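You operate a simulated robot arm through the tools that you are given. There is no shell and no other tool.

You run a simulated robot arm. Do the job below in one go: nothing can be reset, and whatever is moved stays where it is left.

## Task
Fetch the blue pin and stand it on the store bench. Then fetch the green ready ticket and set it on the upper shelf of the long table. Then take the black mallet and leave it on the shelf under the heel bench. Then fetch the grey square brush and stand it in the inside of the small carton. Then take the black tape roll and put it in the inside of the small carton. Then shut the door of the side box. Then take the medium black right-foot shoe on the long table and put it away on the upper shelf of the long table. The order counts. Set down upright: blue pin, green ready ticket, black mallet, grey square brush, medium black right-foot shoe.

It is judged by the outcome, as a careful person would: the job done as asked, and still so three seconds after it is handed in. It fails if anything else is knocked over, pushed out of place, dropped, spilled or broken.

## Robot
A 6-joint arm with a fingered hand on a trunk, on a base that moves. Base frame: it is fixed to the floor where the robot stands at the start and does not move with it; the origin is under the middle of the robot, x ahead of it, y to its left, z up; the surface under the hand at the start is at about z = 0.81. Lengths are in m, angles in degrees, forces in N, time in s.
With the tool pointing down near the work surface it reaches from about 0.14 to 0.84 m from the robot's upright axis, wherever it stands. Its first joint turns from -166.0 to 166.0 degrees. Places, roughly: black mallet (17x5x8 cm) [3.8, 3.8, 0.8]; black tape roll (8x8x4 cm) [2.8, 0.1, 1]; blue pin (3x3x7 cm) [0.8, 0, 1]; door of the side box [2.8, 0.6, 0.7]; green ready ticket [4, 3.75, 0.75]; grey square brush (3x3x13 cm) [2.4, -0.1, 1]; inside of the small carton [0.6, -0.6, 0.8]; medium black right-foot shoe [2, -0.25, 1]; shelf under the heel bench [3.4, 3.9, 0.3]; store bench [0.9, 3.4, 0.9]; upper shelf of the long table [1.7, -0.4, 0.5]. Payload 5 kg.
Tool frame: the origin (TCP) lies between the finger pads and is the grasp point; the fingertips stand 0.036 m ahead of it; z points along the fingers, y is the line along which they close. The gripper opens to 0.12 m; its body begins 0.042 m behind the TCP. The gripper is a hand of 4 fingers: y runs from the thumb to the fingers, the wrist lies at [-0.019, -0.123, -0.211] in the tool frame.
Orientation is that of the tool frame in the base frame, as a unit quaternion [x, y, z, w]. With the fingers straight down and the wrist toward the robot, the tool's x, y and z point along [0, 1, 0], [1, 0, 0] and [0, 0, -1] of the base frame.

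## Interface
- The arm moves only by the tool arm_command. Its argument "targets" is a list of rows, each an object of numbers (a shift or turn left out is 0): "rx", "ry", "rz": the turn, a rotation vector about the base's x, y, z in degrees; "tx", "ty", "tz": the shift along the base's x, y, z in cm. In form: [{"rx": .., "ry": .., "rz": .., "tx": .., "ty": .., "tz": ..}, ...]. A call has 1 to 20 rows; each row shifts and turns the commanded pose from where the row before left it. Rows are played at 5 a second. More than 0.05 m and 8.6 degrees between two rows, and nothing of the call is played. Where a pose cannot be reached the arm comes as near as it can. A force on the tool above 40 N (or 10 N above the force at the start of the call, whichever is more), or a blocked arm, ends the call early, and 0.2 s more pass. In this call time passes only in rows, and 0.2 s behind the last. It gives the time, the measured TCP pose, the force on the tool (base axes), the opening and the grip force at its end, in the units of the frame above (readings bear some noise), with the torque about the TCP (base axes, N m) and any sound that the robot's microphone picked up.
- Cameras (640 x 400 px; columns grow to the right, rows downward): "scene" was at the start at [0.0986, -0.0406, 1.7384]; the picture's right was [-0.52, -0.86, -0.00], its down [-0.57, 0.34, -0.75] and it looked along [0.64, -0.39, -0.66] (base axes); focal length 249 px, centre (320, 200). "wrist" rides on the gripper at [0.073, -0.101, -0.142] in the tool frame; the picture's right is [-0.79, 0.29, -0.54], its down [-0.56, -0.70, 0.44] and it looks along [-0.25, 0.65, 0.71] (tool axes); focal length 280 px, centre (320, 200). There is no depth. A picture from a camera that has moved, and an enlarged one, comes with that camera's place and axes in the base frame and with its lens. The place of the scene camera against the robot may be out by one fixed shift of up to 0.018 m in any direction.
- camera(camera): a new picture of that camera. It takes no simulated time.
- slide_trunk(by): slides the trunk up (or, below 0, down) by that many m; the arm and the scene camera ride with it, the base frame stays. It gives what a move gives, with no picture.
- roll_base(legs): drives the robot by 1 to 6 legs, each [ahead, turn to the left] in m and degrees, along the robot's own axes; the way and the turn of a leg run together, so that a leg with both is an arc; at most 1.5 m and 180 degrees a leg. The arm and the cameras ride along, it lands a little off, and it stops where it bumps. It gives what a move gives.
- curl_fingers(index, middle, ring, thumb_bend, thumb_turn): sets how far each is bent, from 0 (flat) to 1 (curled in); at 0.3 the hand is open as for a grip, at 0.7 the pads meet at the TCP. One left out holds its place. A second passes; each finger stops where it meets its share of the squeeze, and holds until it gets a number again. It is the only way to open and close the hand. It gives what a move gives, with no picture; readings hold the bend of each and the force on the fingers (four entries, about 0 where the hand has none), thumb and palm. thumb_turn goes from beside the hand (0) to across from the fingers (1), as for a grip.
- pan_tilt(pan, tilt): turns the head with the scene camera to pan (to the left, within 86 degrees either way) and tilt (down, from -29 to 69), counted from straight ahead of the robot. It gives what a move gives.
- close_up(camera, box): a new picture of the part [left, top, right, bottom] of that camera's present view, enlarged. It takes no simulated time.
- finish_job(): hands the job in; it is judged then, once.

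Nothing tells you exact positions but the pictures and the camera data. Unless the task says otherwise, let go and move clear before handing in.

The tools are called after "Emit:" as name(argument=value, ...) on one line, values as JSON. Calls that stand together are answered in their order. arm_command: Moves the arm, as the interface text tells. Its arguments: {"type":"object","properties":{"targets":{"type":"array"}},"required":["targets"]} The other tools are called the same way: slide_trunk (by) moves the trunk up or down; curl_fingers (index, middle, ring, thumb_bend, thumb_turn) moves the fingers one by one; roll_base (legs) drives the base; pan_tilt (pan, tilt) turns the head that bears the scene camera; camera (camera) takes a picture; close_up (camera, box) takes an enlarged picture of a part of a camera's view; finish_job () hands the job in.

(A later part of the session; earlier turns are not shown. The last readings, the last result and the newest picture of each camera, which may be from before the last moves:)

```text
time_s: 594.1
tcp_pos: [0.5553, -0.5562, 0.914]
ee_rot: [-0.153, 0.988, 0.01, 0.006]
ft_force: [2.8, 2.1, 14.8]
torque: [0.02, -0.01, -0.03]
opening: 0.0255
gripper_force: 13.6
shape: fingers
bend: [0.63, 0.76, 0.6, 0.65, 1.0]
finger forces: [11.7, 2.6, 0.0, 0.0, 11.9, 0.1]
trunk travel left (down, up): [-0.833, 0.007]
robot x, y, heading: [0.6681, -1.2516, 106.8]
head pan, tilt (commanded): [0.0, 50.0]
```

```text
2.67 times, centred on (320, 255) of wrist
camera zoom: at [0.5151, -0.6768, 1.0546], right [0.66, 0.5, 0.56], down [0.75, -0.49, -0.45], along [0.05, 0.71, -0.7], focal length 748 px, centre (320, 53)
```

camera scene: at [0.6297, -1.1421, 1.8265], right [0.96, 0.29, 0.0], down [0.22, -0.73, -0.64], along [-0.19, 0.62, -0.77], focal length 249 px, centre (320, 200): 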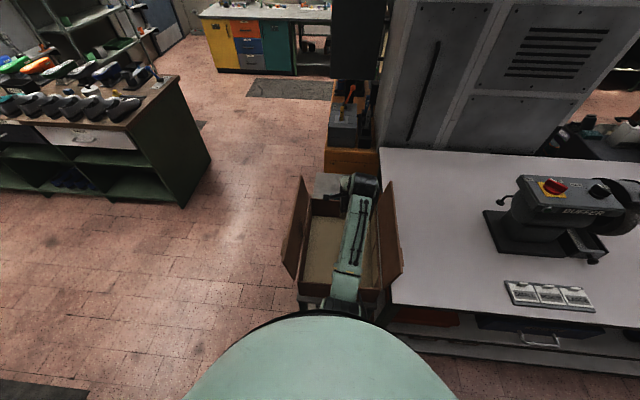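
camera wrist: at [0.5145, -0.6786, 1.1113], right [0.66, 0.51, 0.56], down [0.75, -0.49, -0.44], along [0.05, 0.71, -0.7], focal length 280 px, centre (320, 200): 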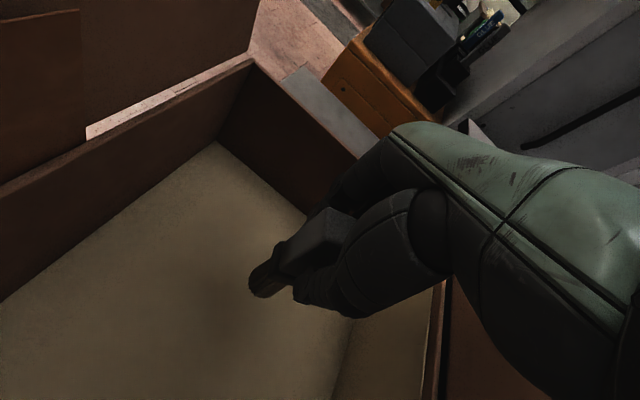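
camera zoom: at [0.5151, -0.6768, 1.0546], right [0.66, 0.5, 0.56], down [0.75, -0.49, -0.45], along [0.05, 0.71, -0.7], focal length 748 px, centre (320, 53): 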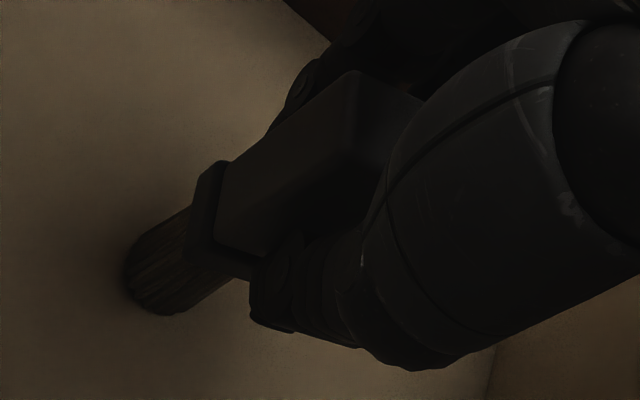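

The bristle end rests on the carton bottom. I relieve a bit and release in small steps.

Emit:
arm_command(targets=[{"tz": 0.2}, {"tz": 0}])

Emit:
curl_fingers(index=0.61, middle=0.61, ring=0.5, thumb_bend=0.61)

Emit:
close_up(camera="wrist", box=[200, 180, 440, 330])

```text
time_s: 594.7
tcp_pos: [0.5563, -0.5561, 0.9147]
ee_rot: [-0.154, 0.988, 0.008, 0.006]
ft_force: [0.2, 2.6, 11.2]
torque: [0.1, 0.05, 0.0]
opening: 0.0258
gripper_force: 11.3
shape: fingers
bend: [0.62, 0.76, 0.6, 0.66, 1.0]
finger forces: [12.0, 1.2, 0.0, 0.1, 10.2, 0.0]
trunk travel left (down, up): [-0.833, 0.007]
robot x, y, heading: [0.661, -1.2512, 106.7]
head pan, tilt (commanded): [0.0, 50.0]
```

```text
time_s: 595.7
tcp_pos: [0.5552, -0.5559, 0.914]
ee_rot: [-0.154, 0.988, 0.007, 0.006]
ft_force: [-0.5, 0.0, -0.4]
torque: [-0.01, 0.0, 0.01]
opening: 0.0315
gripper_force: 0.1
shape: fingers
bend: [0.61, 0.61, 0.5, 0.61, 1.0]
finger forces: [0.1, 0.0, 0.0, 0.1, 0.2, 0.0]
trunk travel left (down, up): [-0.833, 0.007]
robot x, y, heading: [0.6628, -1.2496, 106.4]
head pan, tilt (commanded): [0.0, 50.0]
```

```text
2.67 times, centred on (320, 255) of wrist
camera zoom: at [0.5147, -0.6765, 1.0547], right [0.66, 0.51, 0.56], down [0.75, -0.49, -0.44], along [0.05, 0.71, -0.7], focal length 748 px, centre (320, 53)
```

zoom: 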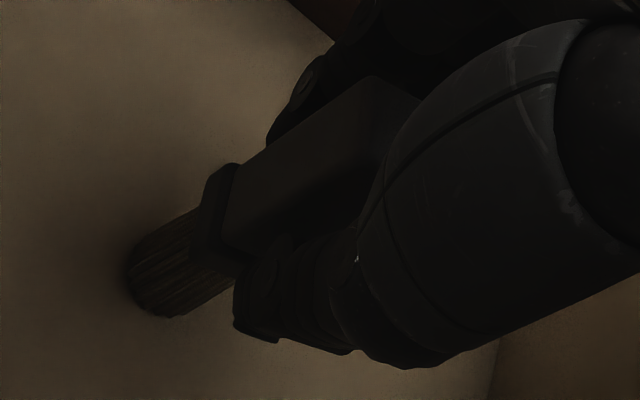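

Emit:
curl_fingers(index=0.54, middle=0.54, ring=0.48, thumb_bend=0.54)

Emit:
close_up(camera="wrist", box=[200, 180, 440, 330])

Emit:
curl_fingers(index=0.42, middle=0.42, ring=0.42, thumb_bend=0.38)

Emit:
close_up(camera="wrist", box=[200, 180, 440, 330])

```text
time_s: 596.7
tcp_pos: [0.5546, -0.555, 0.9142]
ee_rot: [-0.154, 0.988, 0.007, 0.007]
ft_force: [-0.2, -0.4, -0.4]
torque: [-0.01, 0.05, 0.0]
opening: 0.0514
gripper_force: 0.0
shape: fingers
bend: [0.54, 0.54, 0.48, 0.54, 1.0]
finger forces: [0.0, 0.0, 0.0, 0.0, 0.0, 0.0]
trunk travel left (down, up): [-0.833, 0.007]
robot x, y, heading: [0.6651, -1.2452, 106.8]
head pan, tilt (commanded): [0.0, 50.0]
```

```text
2.67 times, centred on (320, 255) of wrist
camera zoom: at [0.5147, -0.6763, 1.0547], right [0.66, 0.51, 0.56], down [0.75, -0.49, -0.44], along [0.05, 0.71, -0.7], focal length 748 px, centre (320, 53)
```

zoom: 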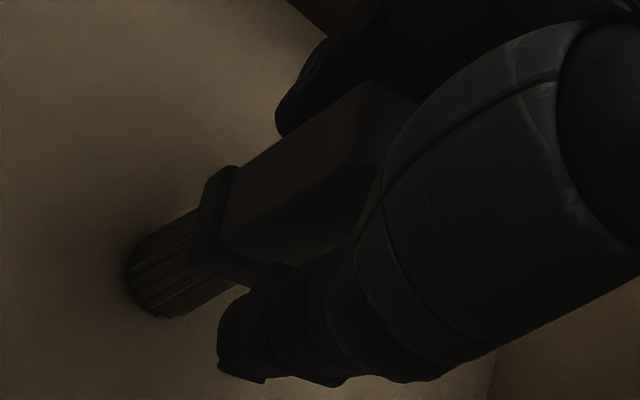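

```text
time_s: 597.7
tcp_pos: [0.5551, -0.5556, 0.9152]
ee_rot: [-0.154, 0.988, 0.007, 0.006]
ft_force: [-0.2, 0.2, 0.1]
torque: [0.05, -0.03, 0.0]
opening: 0.0936
gripper_force: 0.0
shape: fingers
bend: [0.42, 0.42, 0.42, 0.38, 0.99]
finger forces: [0.1, 0.0, 0.0, 0.2, 0.0, 0.0]
trunk travel left (down, up): [-0.833, 0.007]
robot x, y, heading: [0.6622, -1.2435, 106.8]
head pan, tilt (commanded): [0.0, 50.0]
```

```text
2.67 times, centred on (320, 255) of wrist
camera zoom: at [0.5147, -0.6764, 1.0547], right [0.66, 0.51, 0.56], down [0.75, -0.49, -0.44], along [0.05, 0.71, -0.7], focal length 748 px, centre (320, 53)
```

zoom: 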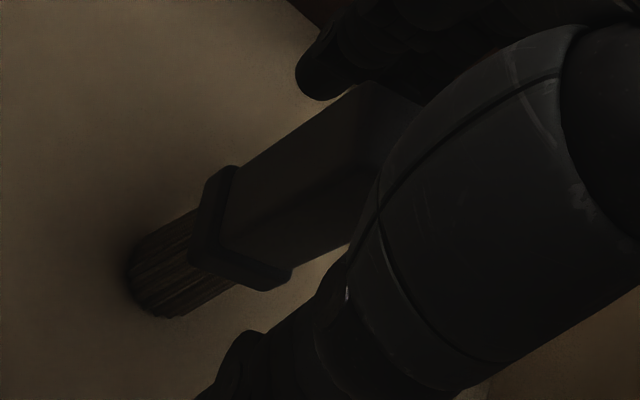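

The brush stands free in the carton. I raise the hand straight up and check.

Emit:
arm_command(targets=[{"tz": 2}, {"tz": 3}, {"tz": 4}, {"tz": 4}, {"tz": 4}, {"tz": 4}, {"tz": 4}])

Emit:
camera(camera="wrist")

Emit:
close_up(camera="scene", box=[260, 150, 420, 320])

```text
time_s: 599.3
tcp_pos: [0.5551, -0.5552, 1.1666]
ee_rot: [-0.155, 0.988, 0.008, 0.006]
ft_force: [0.1, 0.2, -0.5]
torque: [0.0, 0.01, -0.01]
opening: 0.0936
gripper_force: 0.1
shape: fingers
bend: [0.42, 0.42, 0.42, 0.38, 0.99]
finger forces: [0.1, 0.0, 0.0, 0.1, 0.0, 0.0]
trunk travel left (down, up): [-0.833, 0.007]
robot x, y, heading: [0.6627, -1.2447, 106.9]
head pan, tilt (commanded): [0.0, 50.0]
```

```text
taken
camera wrist: at [0.5148, -0.6766, 1.3075], right [0.66, 0.51, 0.56], down [0.75, -0.49, -0.44], along [0.05, 0.71, -0.7], focal length 280 px, centre (320, 200)
```

wrist: 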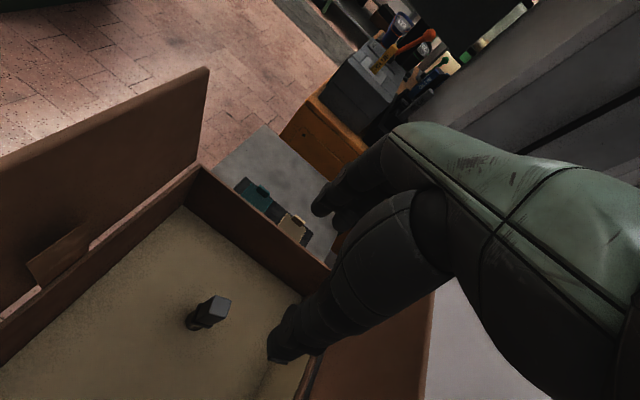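

```text
2.35 times, centred on (340, 235) of scene
camera zoom: at [0.6297, -1.1424, 1.8264], right [0.96, 0.29, 0.0], down [0.22, -0.73, -0.64], along [-0.19, 0.62, -0.77], focal length 586 px, centre (273, 118)
```

zoom: 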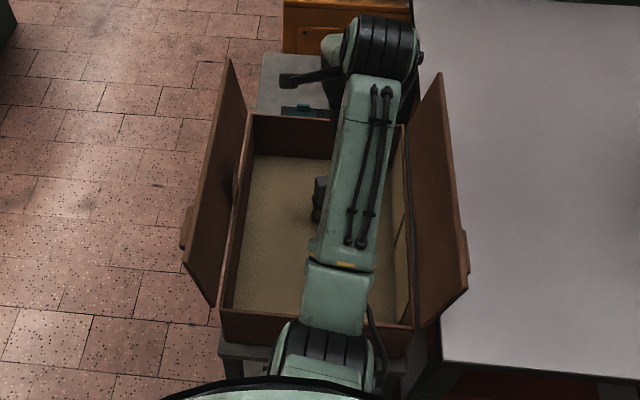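

The brush stands upright in the carton. Next the tape roll: I back away, turn east, and drive along the table's right side to its far end.

Emit:
arm_command(targets=[{"tz": 4}, {"tz": 4}])

Emit:
roll_base(legs=[[-0.22, 0], [0, -106], [1.4, 0]])

Emit:
pan_tilt(pan=0, tilt=25)

Emit:
camera(camera="scene")

```text
time_s: 599.9
tcp_pos: [0.5573, -0.5553, 1.2446]
ee_rot: [-0.154, 0.988, 0.007, 0.006]
ft_force: [-0.2, -0.7, 0.4]
torque: [0.0, 0.03, -0.03]
opening: 0.0939
gripper_force: 0.1
shape: fingers
bend: [0.42, 0.42, 0.42, 0.38, 0.99]
finger forces: [0.1, 0.0, 0.0, 0.0, 0.1, 0.1]
trunk travel left (down, up): [-0.833, 0.007]
robot x, y, heading: [0.6649, -1.2463, 106.5]
head pan, tilt (commanded): [0.0, 50.0]
```

```text
time_s: 614.4
tcp_pos: [2.8217, -1.5798, 1.2453]
ee_rot: [0.707, 0.707, 0.0, 0.01]
ft_force: [0.0, 0.0, 0.5]
torque: [0.01, 0.0, 0.0]
opening: 0.0936
gripper_force: 0.0
shape: fingers
bend: [0.42, 0.42, 0.42, 0.38, 0.99]
finger forces: [0.0, 0.0, 0.0, 0.0, 0.0, 0.0]
trunk travel left (down, up): [-0.833, 0.007]
robot x, y, heading: [2.1311, -1.471, -1.1]
head pan, tilt (commanded): [0.0, 50.0]
```

```text
time_s: 615.2
tcp_pos: [2.822, -1.582, 1.2451]
ee_rot: [0.707, 0.707, -0.001, 0.009]
ft_force: [0.3, 0.2, 0.5]
torque: [-0.02, 0.03, 0.02]
opening: 0.0939
gripper_force: 0.0
shape: fingers
bend: [0.42, 0.42, 0.42, 0.38, 0.99]
finger forces: [0.0, 0.0, 0.0, 0.0, 0.0, 0.0]
trunk travel left (down, up): [-0.833, 0.007]
robot x, y, heading: [2.1294, -1.4704, -1.0]
head pan, tilt (commanded): [0.0, 25.0]
```

```text
taken
camera scene: at [2.2487, -1.4711, 1.8639], right [-0.02, -1.0, 0.0], down [-0.42, 0.01, -0.91], along [0.91, -0.02, -0.42], focal length 249 px, centre (320, 200)
```

scene: 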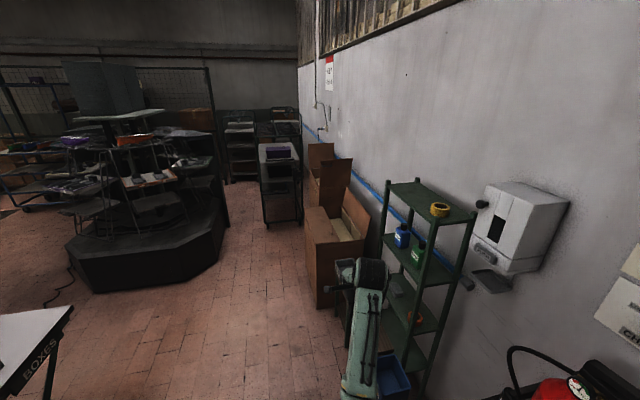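

Wall shelves are close on the right, so I pull the arm in before continuing on a line nearer to the table end.

Emit:
arm_command(targets=[{"tx": -3.2, "ty": 2.8, "tz": -3.5}, {"tx": -3.2, "ty": 2.8, "tz": -3.5}, {"tx": -3.2, "ty": 2.8, "tz": -3.5}, {"tx": -3.2, "ty": 2.5, "tz": -3.5}])

Emit:
roll_base(legs=[[0, 28], [1.45, 0], [0, 70]])

Emit:
pan_tilt(pan=40, tilt=30)

Emit:
camera(camera="scene")

```text
refused: row 1 steps farther than a row can; nothing moved
```

```text
time_s: 628.3
tcp_pos: [3.4175, -0.1239, 1.2465]
ee_rot: [-0.074, 0.997, 0.007, 0.007]
ft_force: [-0.8, 0.4, 0.8]
torque: [-0.03, 0.0, 0.02]
opening: 0.0938
gripper_force: 0.1
shape: fingers
bend: [0.42, 0.42, 0.42, 0.38, 0.99]
finger forces: [0.0, 0.1, 0.1, 0.1, 0.1, 0.0]
trunk travel left (down, up): [-0.833, 0.007]
robot x, y, heading: [3.41, -0.825, 97.4]
head pan, tilt (commanded): [0.0, 25.0]
```

```text
time_s: 629.4
tcp_pos: [3.4168, -0.1242, 1.2454]
ee_rot: [-0.074, 0.997, 0.007, 0.006]
ft_force: [-0.4, 0.3, 0.2]
torque: [0.01, 0.02, -0.02]
opening: 0.0939
gripper_force: 0.1
shape: fingers
bend: [0.42, 0.42, 0.42, 0.38, 0.99]
finger forces: [0.1, 0.0, 0.0, 0.0, 0.0, 0.0]
trunk travel left (down, up): [-0.833, 0.007]
robot x, y, heading: [3.4115, -0.8247, 97.3]
head pan, tilt (commanded): [40.0, 30.0]
```

```text
taken
camera scene: at [3.3368, -0.7304, 1.856], right [0.68, 0.73, 0.0], down [0.37, -0.34, -0.87], along [-0.64, 0.59, -0.5], focal length 249 px, centre (320, 200)
```

scene: 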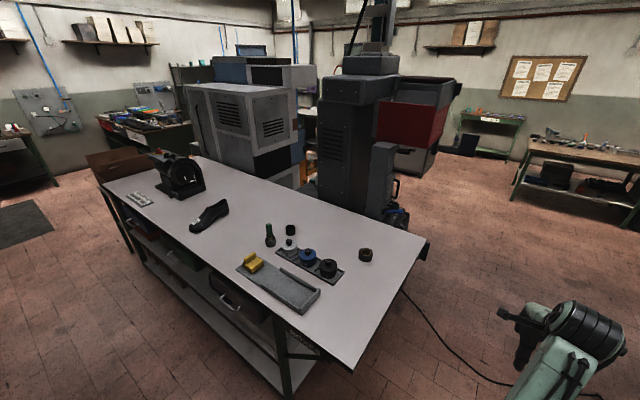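

The base move went through with the arm out; all clear. Now I drive beside the table's far end and turn to face it.

Emit:
roll_base(legs=[[0, -9], [0.88, 0], [0, 100]])

Emit:
pan_tilt(pan=-10, tilt=40)

Emit:
camera(camera="scene")

Emit:
camera(camera="wrist")

```text
time_s: 640.1
tcp_pos: [2.7397, 0.0813, 1.2452]
ee_rot: [0.748, -0.664, -0.009, 0.0]
ft_force: [-0.2, 0.0, -1.0]
torque: [0.01, -0.01, 0.0]
opening: 0.0937
gripper_force: 0.0
shape: fingers
bend: [0.42, 0.42, 0.42, 0.38, 0.99]
finger forces: [0.1, 0.0, 0.1, 0.0, 0.0, 0.0]
trunk travel left (down, up): [-0.833, 0.007]
robot x, y, heading: [3.4408, 0.0538, -174.2]
head pan, tilt (commanded): [40.0, 30.0]
```

```text
time_s: 641.3
tcp_pos: [2.7409, 0.0818, 1.245]
ee_rot: [0.748, -0.664, -0.01, 0.001]
ft_force: [0.0, -0.5, -0.3]
torque: [0.01, 0.02, 0.02]
opening: 0.0939
gripper_force: 0.0
shape: fingers
bend: [0.42, 0.42, 0.42, 0.38, 0.99]
finger forces: [0.1, 0.0, 0.1, 0.0, 0.1, 0.0]
trunk travel left (down, up): [-0.833, 0.007]
robot x, y, heading: [3.4407, 0.0546, -174.4]
head pan, tilt (commanded): [-10.0, 40.0]
```

```text
taken
camera scene: at [3.3222, 0.0614, 1.8406], right [0.07, 1.0, 0.0], down [0.64, -0.05, -0.77], along [-0.76, 0.06, -0.64], focal length 249 px, centre (320, 200)
```

scene: 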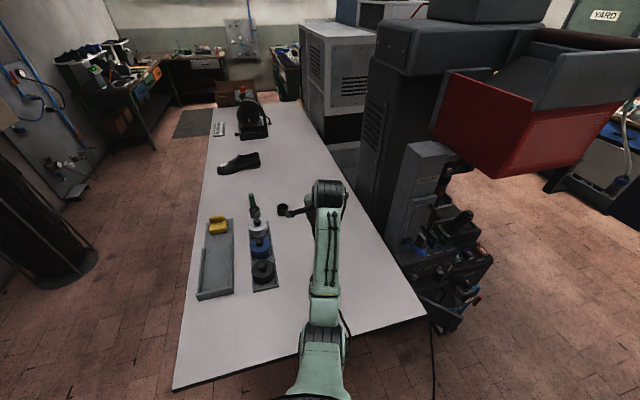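

```text
taken
camera wrist: at [2.8506, 0.0197, 1.3861], right [-0.37, 0.74, 0.56], down [0.62, 0.64, -0.44], along [-0.69, 0.18, -0.7], focal length 280 px, centre (320, 200)
```

wrist: 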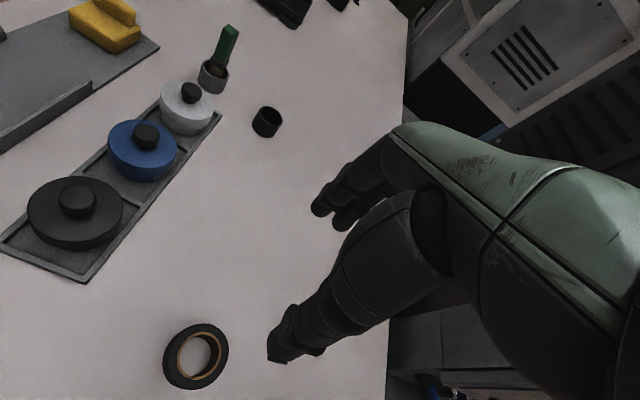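

The tape roll lies flat at about (2.788, 0.092). I open the hand fully and move above it.

Emit:
curl_fingers(index=0.3, middle=0.3, ring=0.3, thumb_bend=0.28)

Emit:
arm_command(targets=[{"tx": 2, "ty": 0.5, "tz": -3}, {"tx": 2, "ty": 0.5, "tz": -3}, {"tx": 0.7, "tz": -4}, {"tz": -3}])

Emit:
camera(camera="wrist")

```text
time_s: 642.3
tcp_pos: [2.7409, 0.0825, 1.2446]
ee_rot: [0.748, -0.664, -0.01, 0.0]
ft_force: [0.8, -0.7, -0.8]
torque: [-0.02, 0.02, -0.01]
opening: 0.1248
gripper_force: 0.1
shape: fingers
bend: [0.3, 0.3, 0.3, 0.28, 0.97]
finger forces: [0.1, 0.1, 0.1, 0.0, 0.0, 0.1]
trunk travel left (down, up): [-0.833, 0.007]
robot x, y, heading: [3.4397, 0.0563, -174.1]
head pan, tilt (commanded): [-10.0, 40.0]
```

```text
time_s: 643.3
tcp_pos: [2.7864, 0.0911, 1.1148]
ee_rot: [0.747, -0.664, -0.01, 0.001]
ft_force: [-0.5, -0.6, -0.5]
torque: [-0.04, 0.0, 0.0]
opening: 0.1252
gripper_force: 0.0
shape: fingers
bend: [0.3, 0.3, 0.3, 0.28, 0.97]
finger forces: [0.0, 0.0, 0.0, 0.0, 0.0, 0.0]
trunk travel left (down, up): [-0.833, 0.007]
robot x, y, heading: [3.4397, 0.053, -174.3]
head pan, tilt (commanded): [-10.0, 40.0]
```

```text
taken
camera wrist: at [2.8976, 0.0288, 1.2553], right [-0.37, 0.74, 0.56], down [0.62, 0.64, -0.44], along [-0.69, 0.18, -0.7], focal length 280 px, centre (320, 200)
```

wrist: 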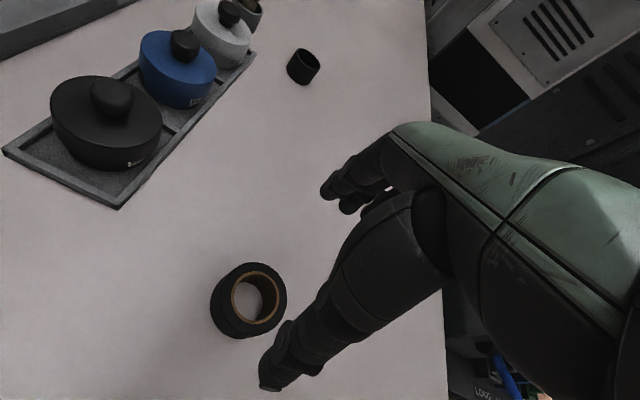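

Centred over the roll. I descend around it.

Emit:
arm_command(targets=[{"tx": 0.2, "tz": -4}, {"tz": -4}, {"tz": -3}, {"tz": -1.4}, {"tz": 0}])

Emit:
close_up(camera="wrist", box=[180, 170, 440, 350])

```text
time_s: 644.5
tcp_pos: [2.7887, 0.0904, 0.9904]
ee_rot: [0.747, -0.665, -0.009, 0.001]
ft_force: [0.5, 0.4, 0.2]
torque: [-0.02, -0.03, 0.02]
opening: 0.1254
gripper_force: 0.0
shape: fingers
bend: [0.3, 0.3, 0.3, 0.28, 0.97]
finger forces: [0.0, 0.0, 0.0, 0.0, 0.1, 0.1]
trunk travel left (down, up): [-0.833, 0.007]
robot x, y, heading: [3.441, 0.0523, -174.1]
head pan, tilt (commanded): [-10.0, 40.0]
```

```text
2.22 times, centred on (310, 260) of wrist
camera zoom: at [2.8996, 0.0287, 1.131], right [-0.37, 0.74, 0.56], down [0.62, 0.64, -0.44], along [-0.69, 0.18, -0.7], focal length 623 px, centre (342, 67)
```

zoom: 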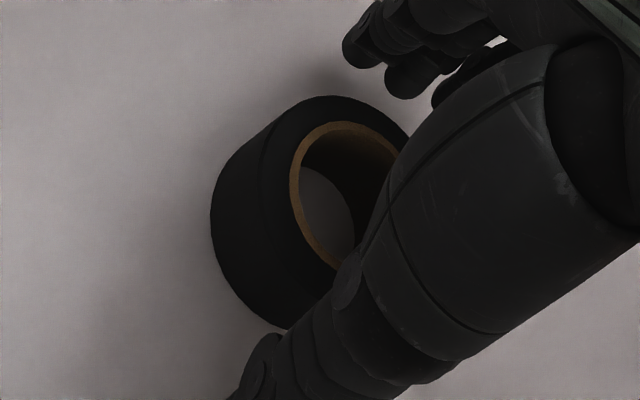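

Emit:
arm_command(targets=[{"tz": -0.5}, {"tz": 0}])

Emit:
curl_fingers(index=0.44, middle=0.44, ring=0.44, thumb_bend=0.42)

Emit:
curl_fingers(index=0.6, middle=0.6, ring=0.6, thumb_bend=0.56)

Emit:
close_up(camera="wrist", box=[180, 170, 440, 350])

```text
time_s: 645.1
tcp_pos: [2.7895, 0.0917, 0.9856]
ee_rot: [0.748, -0.664, -0.009, -0.001]
ft_force: [-0.1, -0.5, -0.4]
torque: [-0.03, 0.0, 0.0]
opening: 0.1252
gripper_force: 0.0
shape: fingers
bend: [0.3, 0.3, 0.3, 0.28, 0.97]
finger forces: [0.0, 0.0, 0.1, 0.1, 0.1, 0.1]
trunk travel left (down, up): [-0.833, 0.007]
robot x, y, heading: [3.4386, 0.0535, -173.9]
head pan, tilt (commanded): [-10.0, 40.0]
```

```text
time_s: 646.1
tcp_pos: [2.7899, 0.0915, 0.9861]
ee_rot: [0.747, -0.664, -0.009, 0.0]
ft_force: [-0.2, 0.0, 0.0]
torque: [0.0, 0.01, 0.04]
opening: 0.0859
gripper_force: 0.0
shape: fingers
bend: [0.44, 0.44, 0.44, 0.42, 0.99]
finger forces: [0.1, 0.1, 0.0, 0.0, 0.0, 0.0]
trunk travel left (down, up): [-0.833, 0.007]
robot x, y, heading: [3.4398, 0.0567, -174.3]
head pan, tilt (commanded): [-10.0, 40.0]
```

```text
time_s: 647.1
tcp_pos: [2.7891, 0.0921, 0.986]
ee_rot: [0.747, -0.664, -0.01, 0.0]
ft_force: [-0.9, 0.0, 2.3]
torque: [0.0, 0.16, 0.04]
opening: 0.07
gripper_force: 16.6
shape: fingers
bend: [0.52, 0.53, 0.6, 0.47, 1.0]
finger forces: [8.1, 8.8, 0.2, 0.1, 15.4, 0.0]
trunk travel left (down, up): [-0.833, 0.007]
robot x, y, heading: [3.441, 0.0534, -174.2]
head pan, tilt (commanded): [-10.0, 40.0]
```

```text
2.22 times, centred on (310, 260) of wrist
camera zoom: at [2.8995, 0.0289, 1.1266], right [-0.37, 0.74, 0.56], down [0.62, 0.64, -0.44], along [-0.69, 0.18, -0.7], focal length 623 px, centre (342, 67)
```

zoom: 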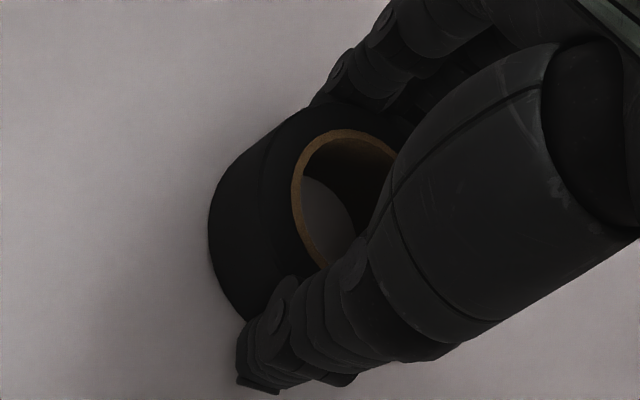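

Good grip on the roll. I tighten slightly and lift.

Emit:
curl_fingers(index=0.66, middle=0.66, ring=0.64, thumb_bend=0.6)

Emit:
arm_command(targets=[{"tz": 0.5}, {"tz": 1.5}, {"tz": 3}, {"tz": 4}, {"tz": 4}, {"tz": 4}, {"tz": 4}])

Emit:
camera(camera="wrist")

```text
time_s: 648.1
tcp_pos: [2.7892, 0.0908, 0.986]
ee_rot: [0.748, -0.664, -0.01, 0.001]
ft_force: [-0.8, 0.5, 2.4]
torque: [0.03, 0.15, 0.02]
opening: 0.0699
gripper_force: 21.8
shape: fingers
bend: [0.53, 0.54, 0.62, 0.48, 0.99]
finger forces: [10.7, 8.9, 2.1, 0.1, 21.4, 0.0]
trunk travel left (down, up): [-0.833, 0.007]
robot x, y, heading: [3.4387, 0.054, -174.3]
head pan, tilt (commanded): [-10.0, 40.0]
```

```text
time_s: 649.7
tcp_pos: [2.7885, 0.0906, 1.1934]
ee_rot: [0.747, -0.664, -0.009, -0.001]
ft_force: [-0.2, 0.1, -0.6]
torque: [0.02, 0.02, 0.04]
opening: 0.0695
gripper_force: 21.1
shape: fingers
bend: [0.53, 0.54, 0.62, 0.48, 0.99]
finger forces: [10.6, 8.5, 2.0, 0.0, 20.8, 0.1]
trunk travel left (down, up): [-0.833, 0.007]
robot x, y, heading: [3.4381, 0.0565, -174.2]
head pan, tilt (commanded): [-10.0, 40.0]
```

```text
taken
camera wrist: at [2.8987, 0.0276, 1.3341], right [-0.37, 0.74, 0.56], down [0.62, 0.64, -0.44], along [-0.69, 0.18, -0.7], focal length 280 px, centre (320, 200)
```

wrist: 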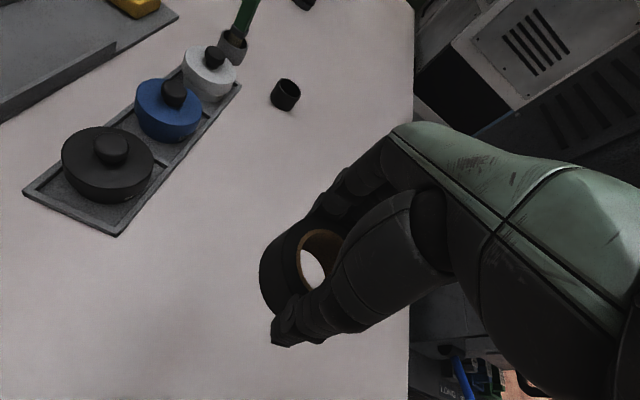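

Tape roll held. Before leaving, I take a look at the side box door from here to plan that step.

Emit:
pan_tilt(pan=-48, tilt=45)

Emit:
camera(camera="scene")

Emit:
close_up(camera="scene", box=[200, 120, 440, 280])

```text
time_s: 650.7
tcp_pos: [2.788, 0.0903, 1.1934]
ee_rot: [0.747, -0.665, -0.01, 0.0]
ft_force: [0.3, -0.1, -1.0]
torque: [0.02, 0.01, 0.0]
opening: 0.0694
gripper_force: 21.3
shape: fingers
bend: [0.53, 0.54, 0.62, 0.48, 0.99]
finger forces: [10.5, 8.6, 2.0, 0.1, 20.9, 0.0]
trunk travel left (down, up): [-0.833, 0.007]
robot x, y, heading: [3.4385, 0.0563, -174.3]
head pan, tilt (commanded): [-48.0, 45.0]
```

```text
taken
camera scene: at [3.3466, 0.1098, 1.8334], right [0.67, 0.74, 0.0], down [0.52, -0.47, -0.71], along [-0.52, 0.47, -0.71], focal length 249 px, centre (320, 200)
```

scene: 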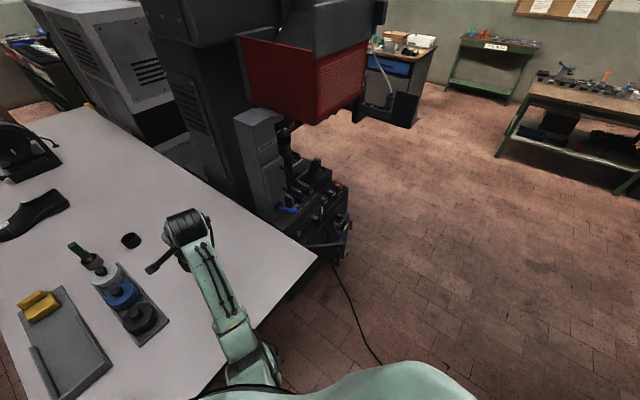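

```text
2.50 times, centred on (320, 200) of scene
camera zoom: at [3.3466, 0.1098, 1.8334], right [0.67, 0.74, 0.0], down [0.52, -0.47, -0.71], along [-0.52, 0.47, -0.71], focal length 622 px, centre (320, 200)
```

zoom: 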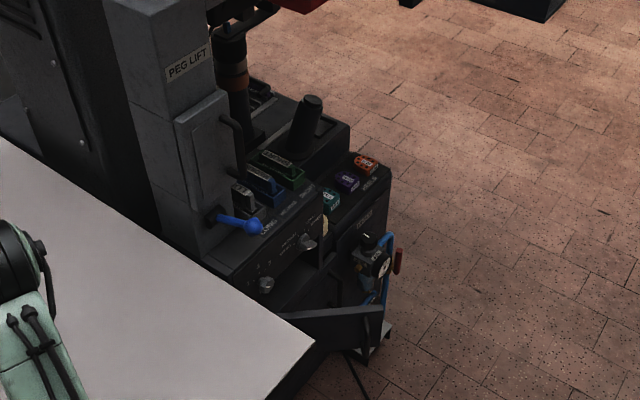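

Emit:
close_up(camera="scene", box=[280, 200, 380, 270])

```text
5.71 times, centred on (330, 235) of scene
camera zoom: at [3.3466, 0.1098, 1.8334], right [0.67, 0.74, 0.0], down [0.52, -0.47, -0.71], along [-0.52, 0.47, -0.71], focal length 1422 px, centre (263, 0)
```

zoom: 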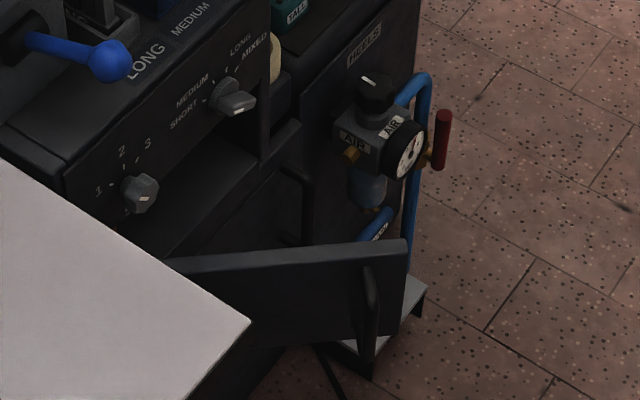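

I understand the door now: hinge at about (2.75, 0.53), free edge with handle at (2.88, 0.71), top z≈0.76; it must be pushed west from the east side. First the tape goes to the carton – driving back.

Emit:
roll_base(legs=[[0, 84], [0.88, 0], [0, -62], [1.42, 0]])

```text
time_s: 670.7
tcp_pos: [1.5199, -1.6469, 1.1934]
ee_rot: [0.851, -0.525, -0.009, 0.001]
ft_force: [0.1, -0.3, -0.9]
torque: [-0.02, -0.04, -0.01]
opening: 0.0687
gripper_force: 19.3
shape: fingers
bend: [0.53, 0.54, 0.62, 0.48, 0.99]
finger forces: [9.8, 8.4, 1.9, 0.0, 18.9, 0.0]
trunk travel left (down, up): [-0.833, 0.007]
robot x, y, heading: [2.1465, -1.4606, -154.2]
head pan, tilt (commanded): [-48.0, 45.0]
```

Emit:
roll_base(legs=[[0, -26.5], [1.42, 0]])

Emit:
arm_command(targets=[{"tz": 4}, {"tz": 4}, {"tz": 4}, {"tx": -2, "tz": 3}])

Emit:
roll_base(legs=[[0, -74], [0.2, 0]])

Emit:
pan_tilt(pan=0, tilt=50)

Emit:
camera(camera="wrist")

Emit:
camera(camera="scene")

```text
time_s: 680.2
tcp_pos: [0.0559, -1.2933, 1.1925]
ee_rot: [-0.701, 0.713, 0.009, 0.001]
ft_force: [-0.4, -1.0, -1.3]
torque: [-0.01, 0.05, 0.0]
opening: 0.0687
gripper_force: 19.5
shape: fingers
bend: [0.53, 0.54, 0.62, 0.48, 0.99]
finger forces: [9.7, 8.3, 2.0, 0.1, 18.7, 0.0]
trunk travel left (down, up): [-0.833, 0.007]
robot x, y, heading: [0.6972, -1.4121, 178.1]
head pan, tilt (commanded): [-48.0, 45.0]
```

```text
time_s: 681.2
tcp_pos: [0.0295, -1.2914, 1.3364]
ee_rot: [-0.702, 0.713, 0.009, 0.001]
ft_force: [-0.5, -0.3, -1.1]
torque: [0.01, -0.03, -0.02]
opening: 0.0688
gripper_force: 19.6
shape: fingers
bend: [0.53, 0.54, 0.62, 0.48, 0.99]
finger forces: [9.6, 8.4, 2.0, 0.0, 18.9, 0.0]
out of reach, approached as far as the arm can: row 4
trunk travel left (down, up): [-0.833, 0.007]
robot x, y, heading: [0.6939, -1.4107, 178.3]
head pan, tilt (commanded): [-48.0, 45.0]
```

```text
time_s: 686.6
tcp_pos: [0.5619, -0.5507, 1.3384]
ee_rot: [-0.144, 0.99, 0.01, 0.006]
ft_force: [0.0, -0.1, -0.9]
torque: [0.03, 0.03, 0.03]
opening: 0.068
gripper_force: 18.7
shape: fingers
bend: [0.53, 0.54, 0.62, 0.49, 0.99]
finger forces: [9.4, 8.2, 1.9, 0.0, 18.0, 0.0]
trunk travel left (down, up): [-0.833, 0.007]
robot x, y, heading: [0.6418, -1.2251, 105.4]
head pan, tilt (commanded): [-48.0, 45.0]
```

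```text
time_s: 687.8
tcp_pos: [0.5611, -0.5498, 1.3386]
ee_rot: [-0.144, 0.99, 0.009, 0.005]
ft_force: [-0.8, -0.1, -0.5]
torque: [0.04, -0.01, -0.01]
opening: 0.068
gripper_force: 19.1
shape: fingers
bend: [0.53, 0.54, 0.62, 0.49, 0.99]
finger forces: [9.3, 8.2, 1.9, 0.0, 18.0, 0.1]
trunk travel left (down, up): [-0.833, 0.007]
robot x, y, heading: [0.6401, -1.2225, 105.5]
head pan, tilt (commanded): [0.0, 50.0]
```

```text
taken
camera wrist: at [0.5179, -0.6707, 1.4782], right [0.67, 0.49, 0.56], down [0.74, -0.5, -0.45], along [0.06, 0.71, -0.7], focal length 280 px, centre (320, 200)
```

wrist: 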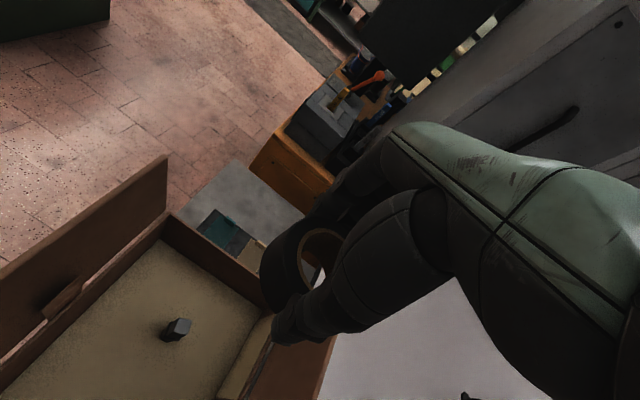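

```text
taken
camera scene: at [0.6119, -1.116, 1.8265], right [0.96, 0.27, 0.0], down [0.2, -0.74, -0.64], along [-0.17, 0.62, -0.77], focal length 249 px, centre (320, 200)
```

scene: 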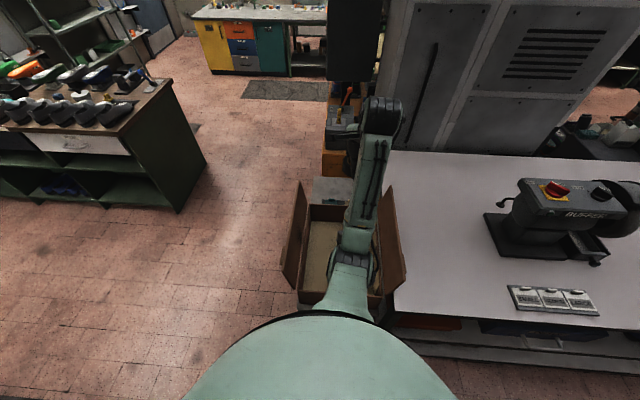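

The brush still stands at (0.545, −0.558). I'll put the tape in the near half at about (0.575, −0.705): I back up 0.15 m so the hand is right above it.

Emit:
roll_base(legs=[[-0.15, 0]])

Emit:
camera(camera="wrist")

```text
time_s: 689.2
tcp_pos: [0.6004, -0.6926, 1.336]
ee_rot: [-0.145, 0.989, 0.008, 0.006]
ft_force: [0.0, 0.9, -1.1]
torque: [0.0, 0.0, -0.02]
opening: 0.0683
gripper_force: 19.3
shape: fingers
bend: [0.53, 0.54, 0.62, 0.49, 0.99]
finger forces: [9.3, 8.2, 2.0, 0.0, 18.0, 0.0]
trunk travel left (down, up): [-0.833, 0.007]
robot x, y, heading: [0.6857, -1.3667, 105.6]
head pan, tilt (commanded): [0.0, 50.0]
```

```text
taken
camera wrist: at [0.5573, -0.8117, 1.4769], right [0.67, 0.49, 0.56], down [0.74, -0.5, -0.44], along [0.06, 0.71, -0.7], focal length 280 px, centre (320, 200)
```

wrist: 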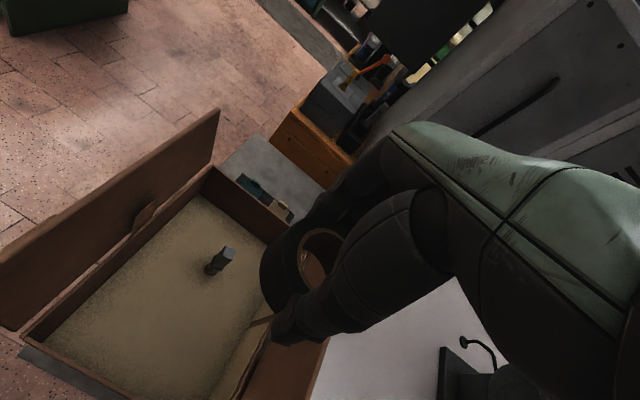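

I yaw the hand about 50° so neither thumb nor fingers come near the carton wall or the brush, and then lower the tape.

Emit:
arm_command(targets=[{"rz": -7.5, "tx": -0.5}, {"rz": -7.5, "tx": -0.5}, {"rz": -7.5, "tx": -0.5}, {"rz": -7.5}, {"rz": -7.5}, {"rz": -7.5}, {"rz": -7.5}, {"tz": -4}, {"tz": -4}, {"tz": -4}, {"tz": -4}, {"tz": -4}])

Emit:
camera(camera="wrist")

Emit:
close_up(camera="scene", box=[260, 120, 420, 290])

```text
time_s: 691.8
tcp_pos: [0.5842, -0.6721, 1.1178]
ee_rot: [0.31, 0.951, 0.005, 0.009]
ft_force: [-0.1, 0.3, -0.9]
torque: [0.01, -0.01, 0.03]
opening: 0.0682
gripper_force: 18.8
shape: fingers
bend: [0.53, 0.54, 0.62, 0.49, 0.99]
finger forces: [9.3, 8.2, 1.9, 0.0, 18.1, 0.0]
out of reach, approached as far as the arm can: row 4, 5, 6, 7
trunk travel left (down, up): [-0.833, 0.007]
robot x, y, heading: [0.685, -1.3664, 105.3]
head pan, tilt (commanded): [0.0, 50.0]
```

```text
taken
camera wrist: at [0.4626, -0.7117, 1.258], right [0.8, -0.23, 0.56], down [0.05, -0.89, -0.45], along [0.6, 0.38, -0.7], focal length 280 px, centre (320, 200)
```

wrist: 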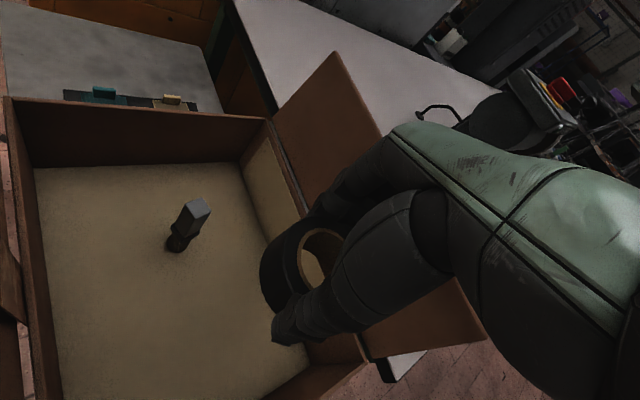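

```text
2.35 times, centred on (340, 205) of scene
camera zoom: at [0.6515, -1.2594, 1.8265], right [0.96, 0.27, 0.0], down [0.2, -0.74, -0.64], along [-0.17, 0.62, -0.77], focal length 586 px, centre (273, 188)
```

zoom: 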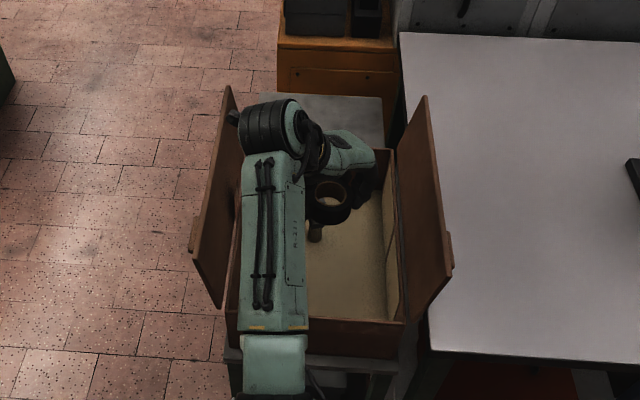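

The brush and the walls are well clear. I shift 2 cm away from the brush and lower the tape toward the carton bottom.

Emit:
arm_command(targets=[{"tx": 0.8, "ty": -1.6}, {"tz": -4}, {"tz": -4}, {"tz": -4}, {"tz": -4}, {"tz": -4}])

Emit:
camera(camera="wrist")

Emit:
close_up(camera="scene", box=[260, 120, 420, 290])

```text
time_s: 693.2
tcp_pos: [0.5929, -0.6879, 0.9168]
ee_rot: [0.309, 0.951, 0.005, 0.01]
ft_force: [0.7, 0.8, -1.1]
torque: [-0.02, 0.01, 0.02]
opening: 0.0684
gripper_force: 18.7
shape: fingers
bend: [0.53, 0.54, 0.62, 0.49, 0.99]
finger forces: [9.2, 8.1, 1.9, 0.0, 18.0, 0.1]
trunk travel left (down, up): [-0.833, 0.007]
robot x, y, heading: [0.6829, -1.3653, 105.3]
head pan, tilt (commanded): [0.0, 50.0]
```

```text
taken
camera wrist: at [0.4708, -0.7281, 1.0569], right [0.8, -0.23, 0.56], down [0.05, -0.89, -0.45], along [0.6, 0.38, -0.7], focal length 280 px, centre (320, 200)
```

wrist: 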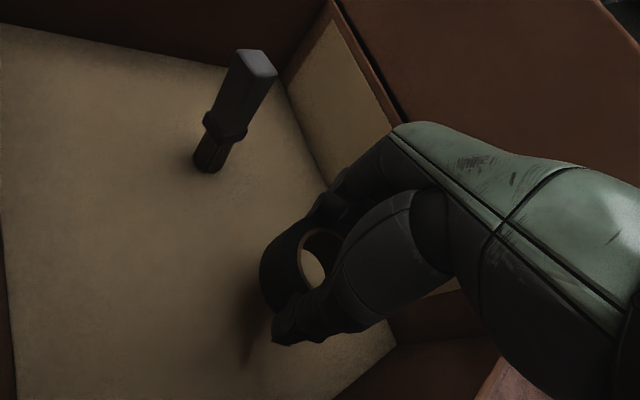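

```text
2.35 times, centred on (340, 205) of scene
camera zoom: at [0.6513, -1.2586, 1.8264], right [0.96, 0.27, 0.0], down [0.21, -0.74, -0.64], along [-0.17, 0.62, -0.77], focal length 586 px, centre (273, 188)
```

zoom: 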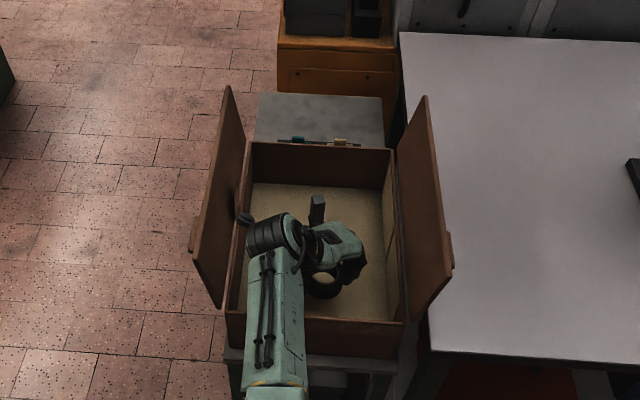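

Emit:
arm_command(targets=[{"tz": -2.5}, {"tz": -2}, {"tz": -0.8}, {"tz": 0}])

Emit:
arm_command(targets=[{"tz": -0.4}, {"tz": 0}])

Emit:
arm_command(targets=[{"tz": -0.3}, {"tz": 0}])

```text
time_s: 694.2
tcp_pos: [0.593, -0.6887, 0.8655]
ee_rot: [0.309, 0.951, 0.006, 0.009]
ft_force: [0.3, -0.9, -1.2]
torque: [0.02, 0.0, -0.02]
opening: 0.0682
gripper_force: 18.6
shape: fingers
bend: [0.53, 0.54, 0.62, 0.49, 0.99]
finger forces: [9.2, 8.0, 1.8, 0.1, 18.0, 0.0]
trunk travel left (down, up): [-0.833, 0.007]
robot x, y, heading: [0.6828, -1.3659, 105.6]
head pan, tilt (commanded): [0.0, 50.0]
```

```text
time_s: 694.8
tcp_pos: [0.5936, -0.6906, 0.8606]
ee_rot: [0.309, 0.951, 0.006, 0.01]
ft_force: [1.3, 0.1, -0.1]
torque: [-0.03, -0.01, 0.01]
opening: 0.0683
gripper_force: 18.4
shape: fingers
bend: [0.53, 0.54, 0.62, 0.49, 0.99]
finger forces: [9.2, 8.1, 2.0, 0.0, 18.1, 0.0]
trunk travel left (down, up): [-0.833, 0.007]
robot x, y, heading: [0.6832, -1.3647, 105.3]
head pan, tilt (commanded): [0.0, 50.0]
```

```text
time_s: 695.4
tcp_pos: [0.5944, -0.6899, 0.8578]
ee_rot: [0.309, 0.951, 0.006, 0.009]
ft_force: [0.1, -0.1, -0.6]
torque: [0.03, -0.01, -0.01]
opening: 0.0678
gripper_force: 18.6
shape: fingers
bend: [0.53, 0.54, 0.62, 0.49, 0.99]
finger forces: [9.2, 8.1, 2.0, 0.0, 18.0, 0.1]
trunk travel left (down, up): [-0.833, 0.007]
robot x, y, heading: [0.6854, -1.3647, 105.3]
head pan, tilt (commanded): [0.0, 50.0]
```

Emit:
arm_command(targets=[{"tz": -0.3}, {"tz": 0}])

Emit:
arm_command(targets=[{"tz": -0.3}, {"tz": 0}])

Emit:
arm_command(targets=[{"tz": -0.3}, {"tz": 0}])

```text
time_s: 696.0
tcp_pos: [0.594, -0.689, 0.8566]
ee_rot: [0.31, 0.951, 0.007, 0.009]
ft_force: [0.1, -1.8, 6.3]
torque: [0.04, -0.18, -0.06]
opening: 0.0681
gripper_force: 19.9
shape: fingers
bend: [0.53, 0.54, 0.62, 0.49, 0.99]
finger forces: [9.2, 8.3, 2.2, 0.1, 19.6, 0.0]
trunk travel left (down, up): [-0.833, 0.007]
robot x, y, heading: [0.6848, -1.3664, 105.4]
head pan, tilt (commanded): [0.0, 50.0]
```

```text
time_s: 696.6
tcp_pos: [0.5941, -0.6887, 0.8552]
ee_rot: [0.308, 0.951, 0.008, 0.008]
ft_force: [0.2, 1.9, 17.0]
torque: [0.11, -0.27, -0.04]
opening: 0.068
gripper_force: 21.9
shape: fingers
bend: [0.53, 0.54, 0.62, 0.49, 0.99]
finger forces: [9.9, 9.8, 2.5, 0.1, 22.0, 0.0]
trunk travel left (down, up): [-0.833, 0.007]
robot x, y, heading: [0.6856, -1.3675, 105.5]
head pan, tilt (commanded): [0.0, 50.0]
```

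```text
time_s: 697.3
tcp_pos: [0.5933, -0.686, 0.8544]
ee_rot: [0.308, 0.951, 0.011, 0.006]
ft_force: [1.2, -7.8, 21.5]
torque: [-0.31, -0.02, 0.01]
opening: 0.0684
gripper_force: 24.1
shape: fingers
bend: [0.53, 0.55, 0.62, 0.49, 1.0]
finger forces: [8.5, 8.1, 3.5, 0.1, 28.4, 0.0]
trunk travel left (down, up): [-0.833, 0.007]
robot x, y, heading: [0.6815, -1.3634, 105.3]
head pan, tilt (commanded): [0.0, 50.0]
stopped in row 2: the force on the tool passed its limit at 40 N (the readings are from after the stop); the commanded pose is now the measured one
```

The tape is on the carton bottom. I relieve the pressure and open.

Emit:
arm_command(targets=[{"tz": 0.3}, {"tz": 0}])

Emit:
curl_fingers(index=0.46, middle=0.46, ring=0.46, thumb_bend=0.42)

Emit:
curl_fingers(index=0.38, middle=0.38, ring=0.38, thumb_bend=0.36)

Emit:
camera(camera="wrist")

```text
time_s: 697.9
tcp_pos: [0.5938, -0.6866, 0.8545]
ee_rot: [0.308, 0.951, 0.009, 0.008]
ft_force: [1.5, 0.9, 11.1]
torque: [0.13, -0.16, 0.08]
opening: 0.0684
gripper_force: 21.7
shape: fingers
bend: [0.53, 0.55, 0.62, 0.49, 1.0]
finger forces: [10.3, 9.6, 2.6, 0.0, 21.6, 0.0]
trunk travel left (down, up): [-0.833, 0.007]
robot x, y, heading: [0.6833, -1.365, 105.3]
head pan, tilt (commanded): [0.0, 50.0]
```

```text
time_s: 698.9
tcp_pos: [0.5939, -0.6873, 0.8535]
ee_rot: [0.308, 0.951, 0.008, 0.008]
ft_force: [0.2, 0.5, 0.3]
torque: [0.0, -0.03, 0.01]
opening: 0.0825
gripper_force: 0.3
shape: fingers
bend: [0.46, 0.46, 0.46, 0.42, 0.99]
finger forces: [0.0, 0.1, 0.0, 0.0, 0.2, 0.1]
trunk travel left (down, up): [-0.833, 0.007]
robot x, y, heading: [0.6873, -1.3678, 105.2]
head pan, tilt (commanded): [0.0, 50.0]
```

```text
time_s: 699.9
tcp_pos: [0.5934, -0.6873, 0.8543]
ee_rot: [0.309, 0.951, 0.009, 0.008]
ft_force: [0.5, 0.4, 0.0]
torque: [0.02, -0.06, -0.01]
opening: 0.1024
gripper_force: 0.1
shape: fingers
bend: [0.38, 0.38, 0.38, 0.36, 0.98]
finger forces: [0.1, 0.0, 0.1, 0.0, 0.1, 0.0]
trunk travel left (down, up): [-0.833, 0.007]
robot x, y, heading: [0.6872, -1.3669, 105.7]
head pan, tilt (commanded): [0.0, 50.0]
```

```text
taken
camera wrist: at [0.4718, -0.7273, 0.9941], right [0.8, -0.24, 0.56], down [0.05, -0.89, -0.45], along [0.6, 0.39, -0.7], focal length 280 px, centre (320, 200)
```

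wrist: 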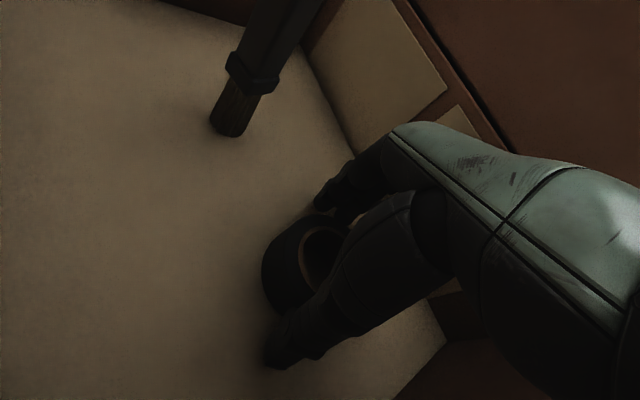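

Emit:
arm_command(targets=[{"tz": 2}, {"tz": 4}, {"tz": 4}, {"tz": 4}, {"tz": 4}, {"tz": 4}, {"tz": 4}, {"tz": 4}])

Emit:
camera(camera="wrist")

Emit:
close_up(camera="scene", box=[260, 120, 420, 290])

```text
time_s: 701.7
tcp_pos: [0.5919, -0.6871, 1.1543]
ee_rot: [0.309, 0.951, 0.008, 0.008]
ft_force: [0.7, -0.1, -0.3]
torque: [0.0, -0.01, 0.01]
opening: 0.1029
gripper_force: 0.0
shape: fingers
bend: [0.38, 0.38, 0.38, 0.36, 0.98]
finger forces: [0.1, 0.1, 0.0, 0.1, 0.0, 0.0]
trunk travel left (down, up): [-0.833, 0.007]
robot x, y, heading: [0.6823, -1.3654, 105.4]
head pan, tilt (commanded): [0.0, 50.0]
```

```text
taken
camera wrist: at [0.4702, -0.7282, 1.295], right [0.8, -0.24, 0.56], down [0.05, -0.89, -0.45], along [0.6, 0.39, -0.7], focal length 280 px, centre (320, 200)
```

wrist: 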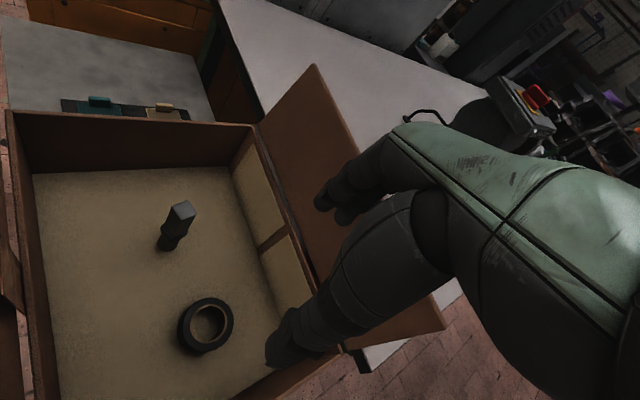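

```text
2.35 times, centred on (340, 205) of scene
camera zoom: at [0.6516, -1.26, 1.8264], right [0.96, 0.27, 0.0], down [0.2, -0.74, -0.64], along [-0.17, 0.62, -0.77], focal length 586 px, centre (273, 188)
```

zoom: 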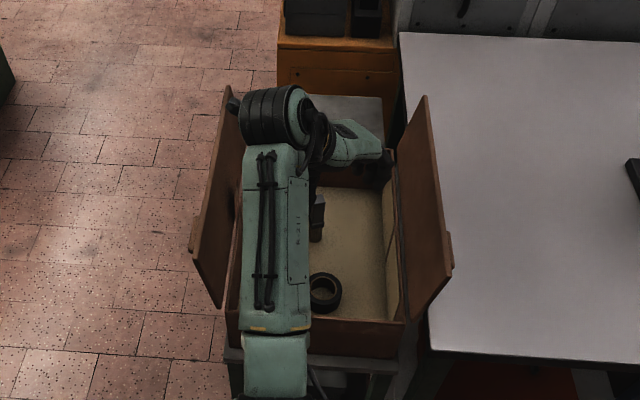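

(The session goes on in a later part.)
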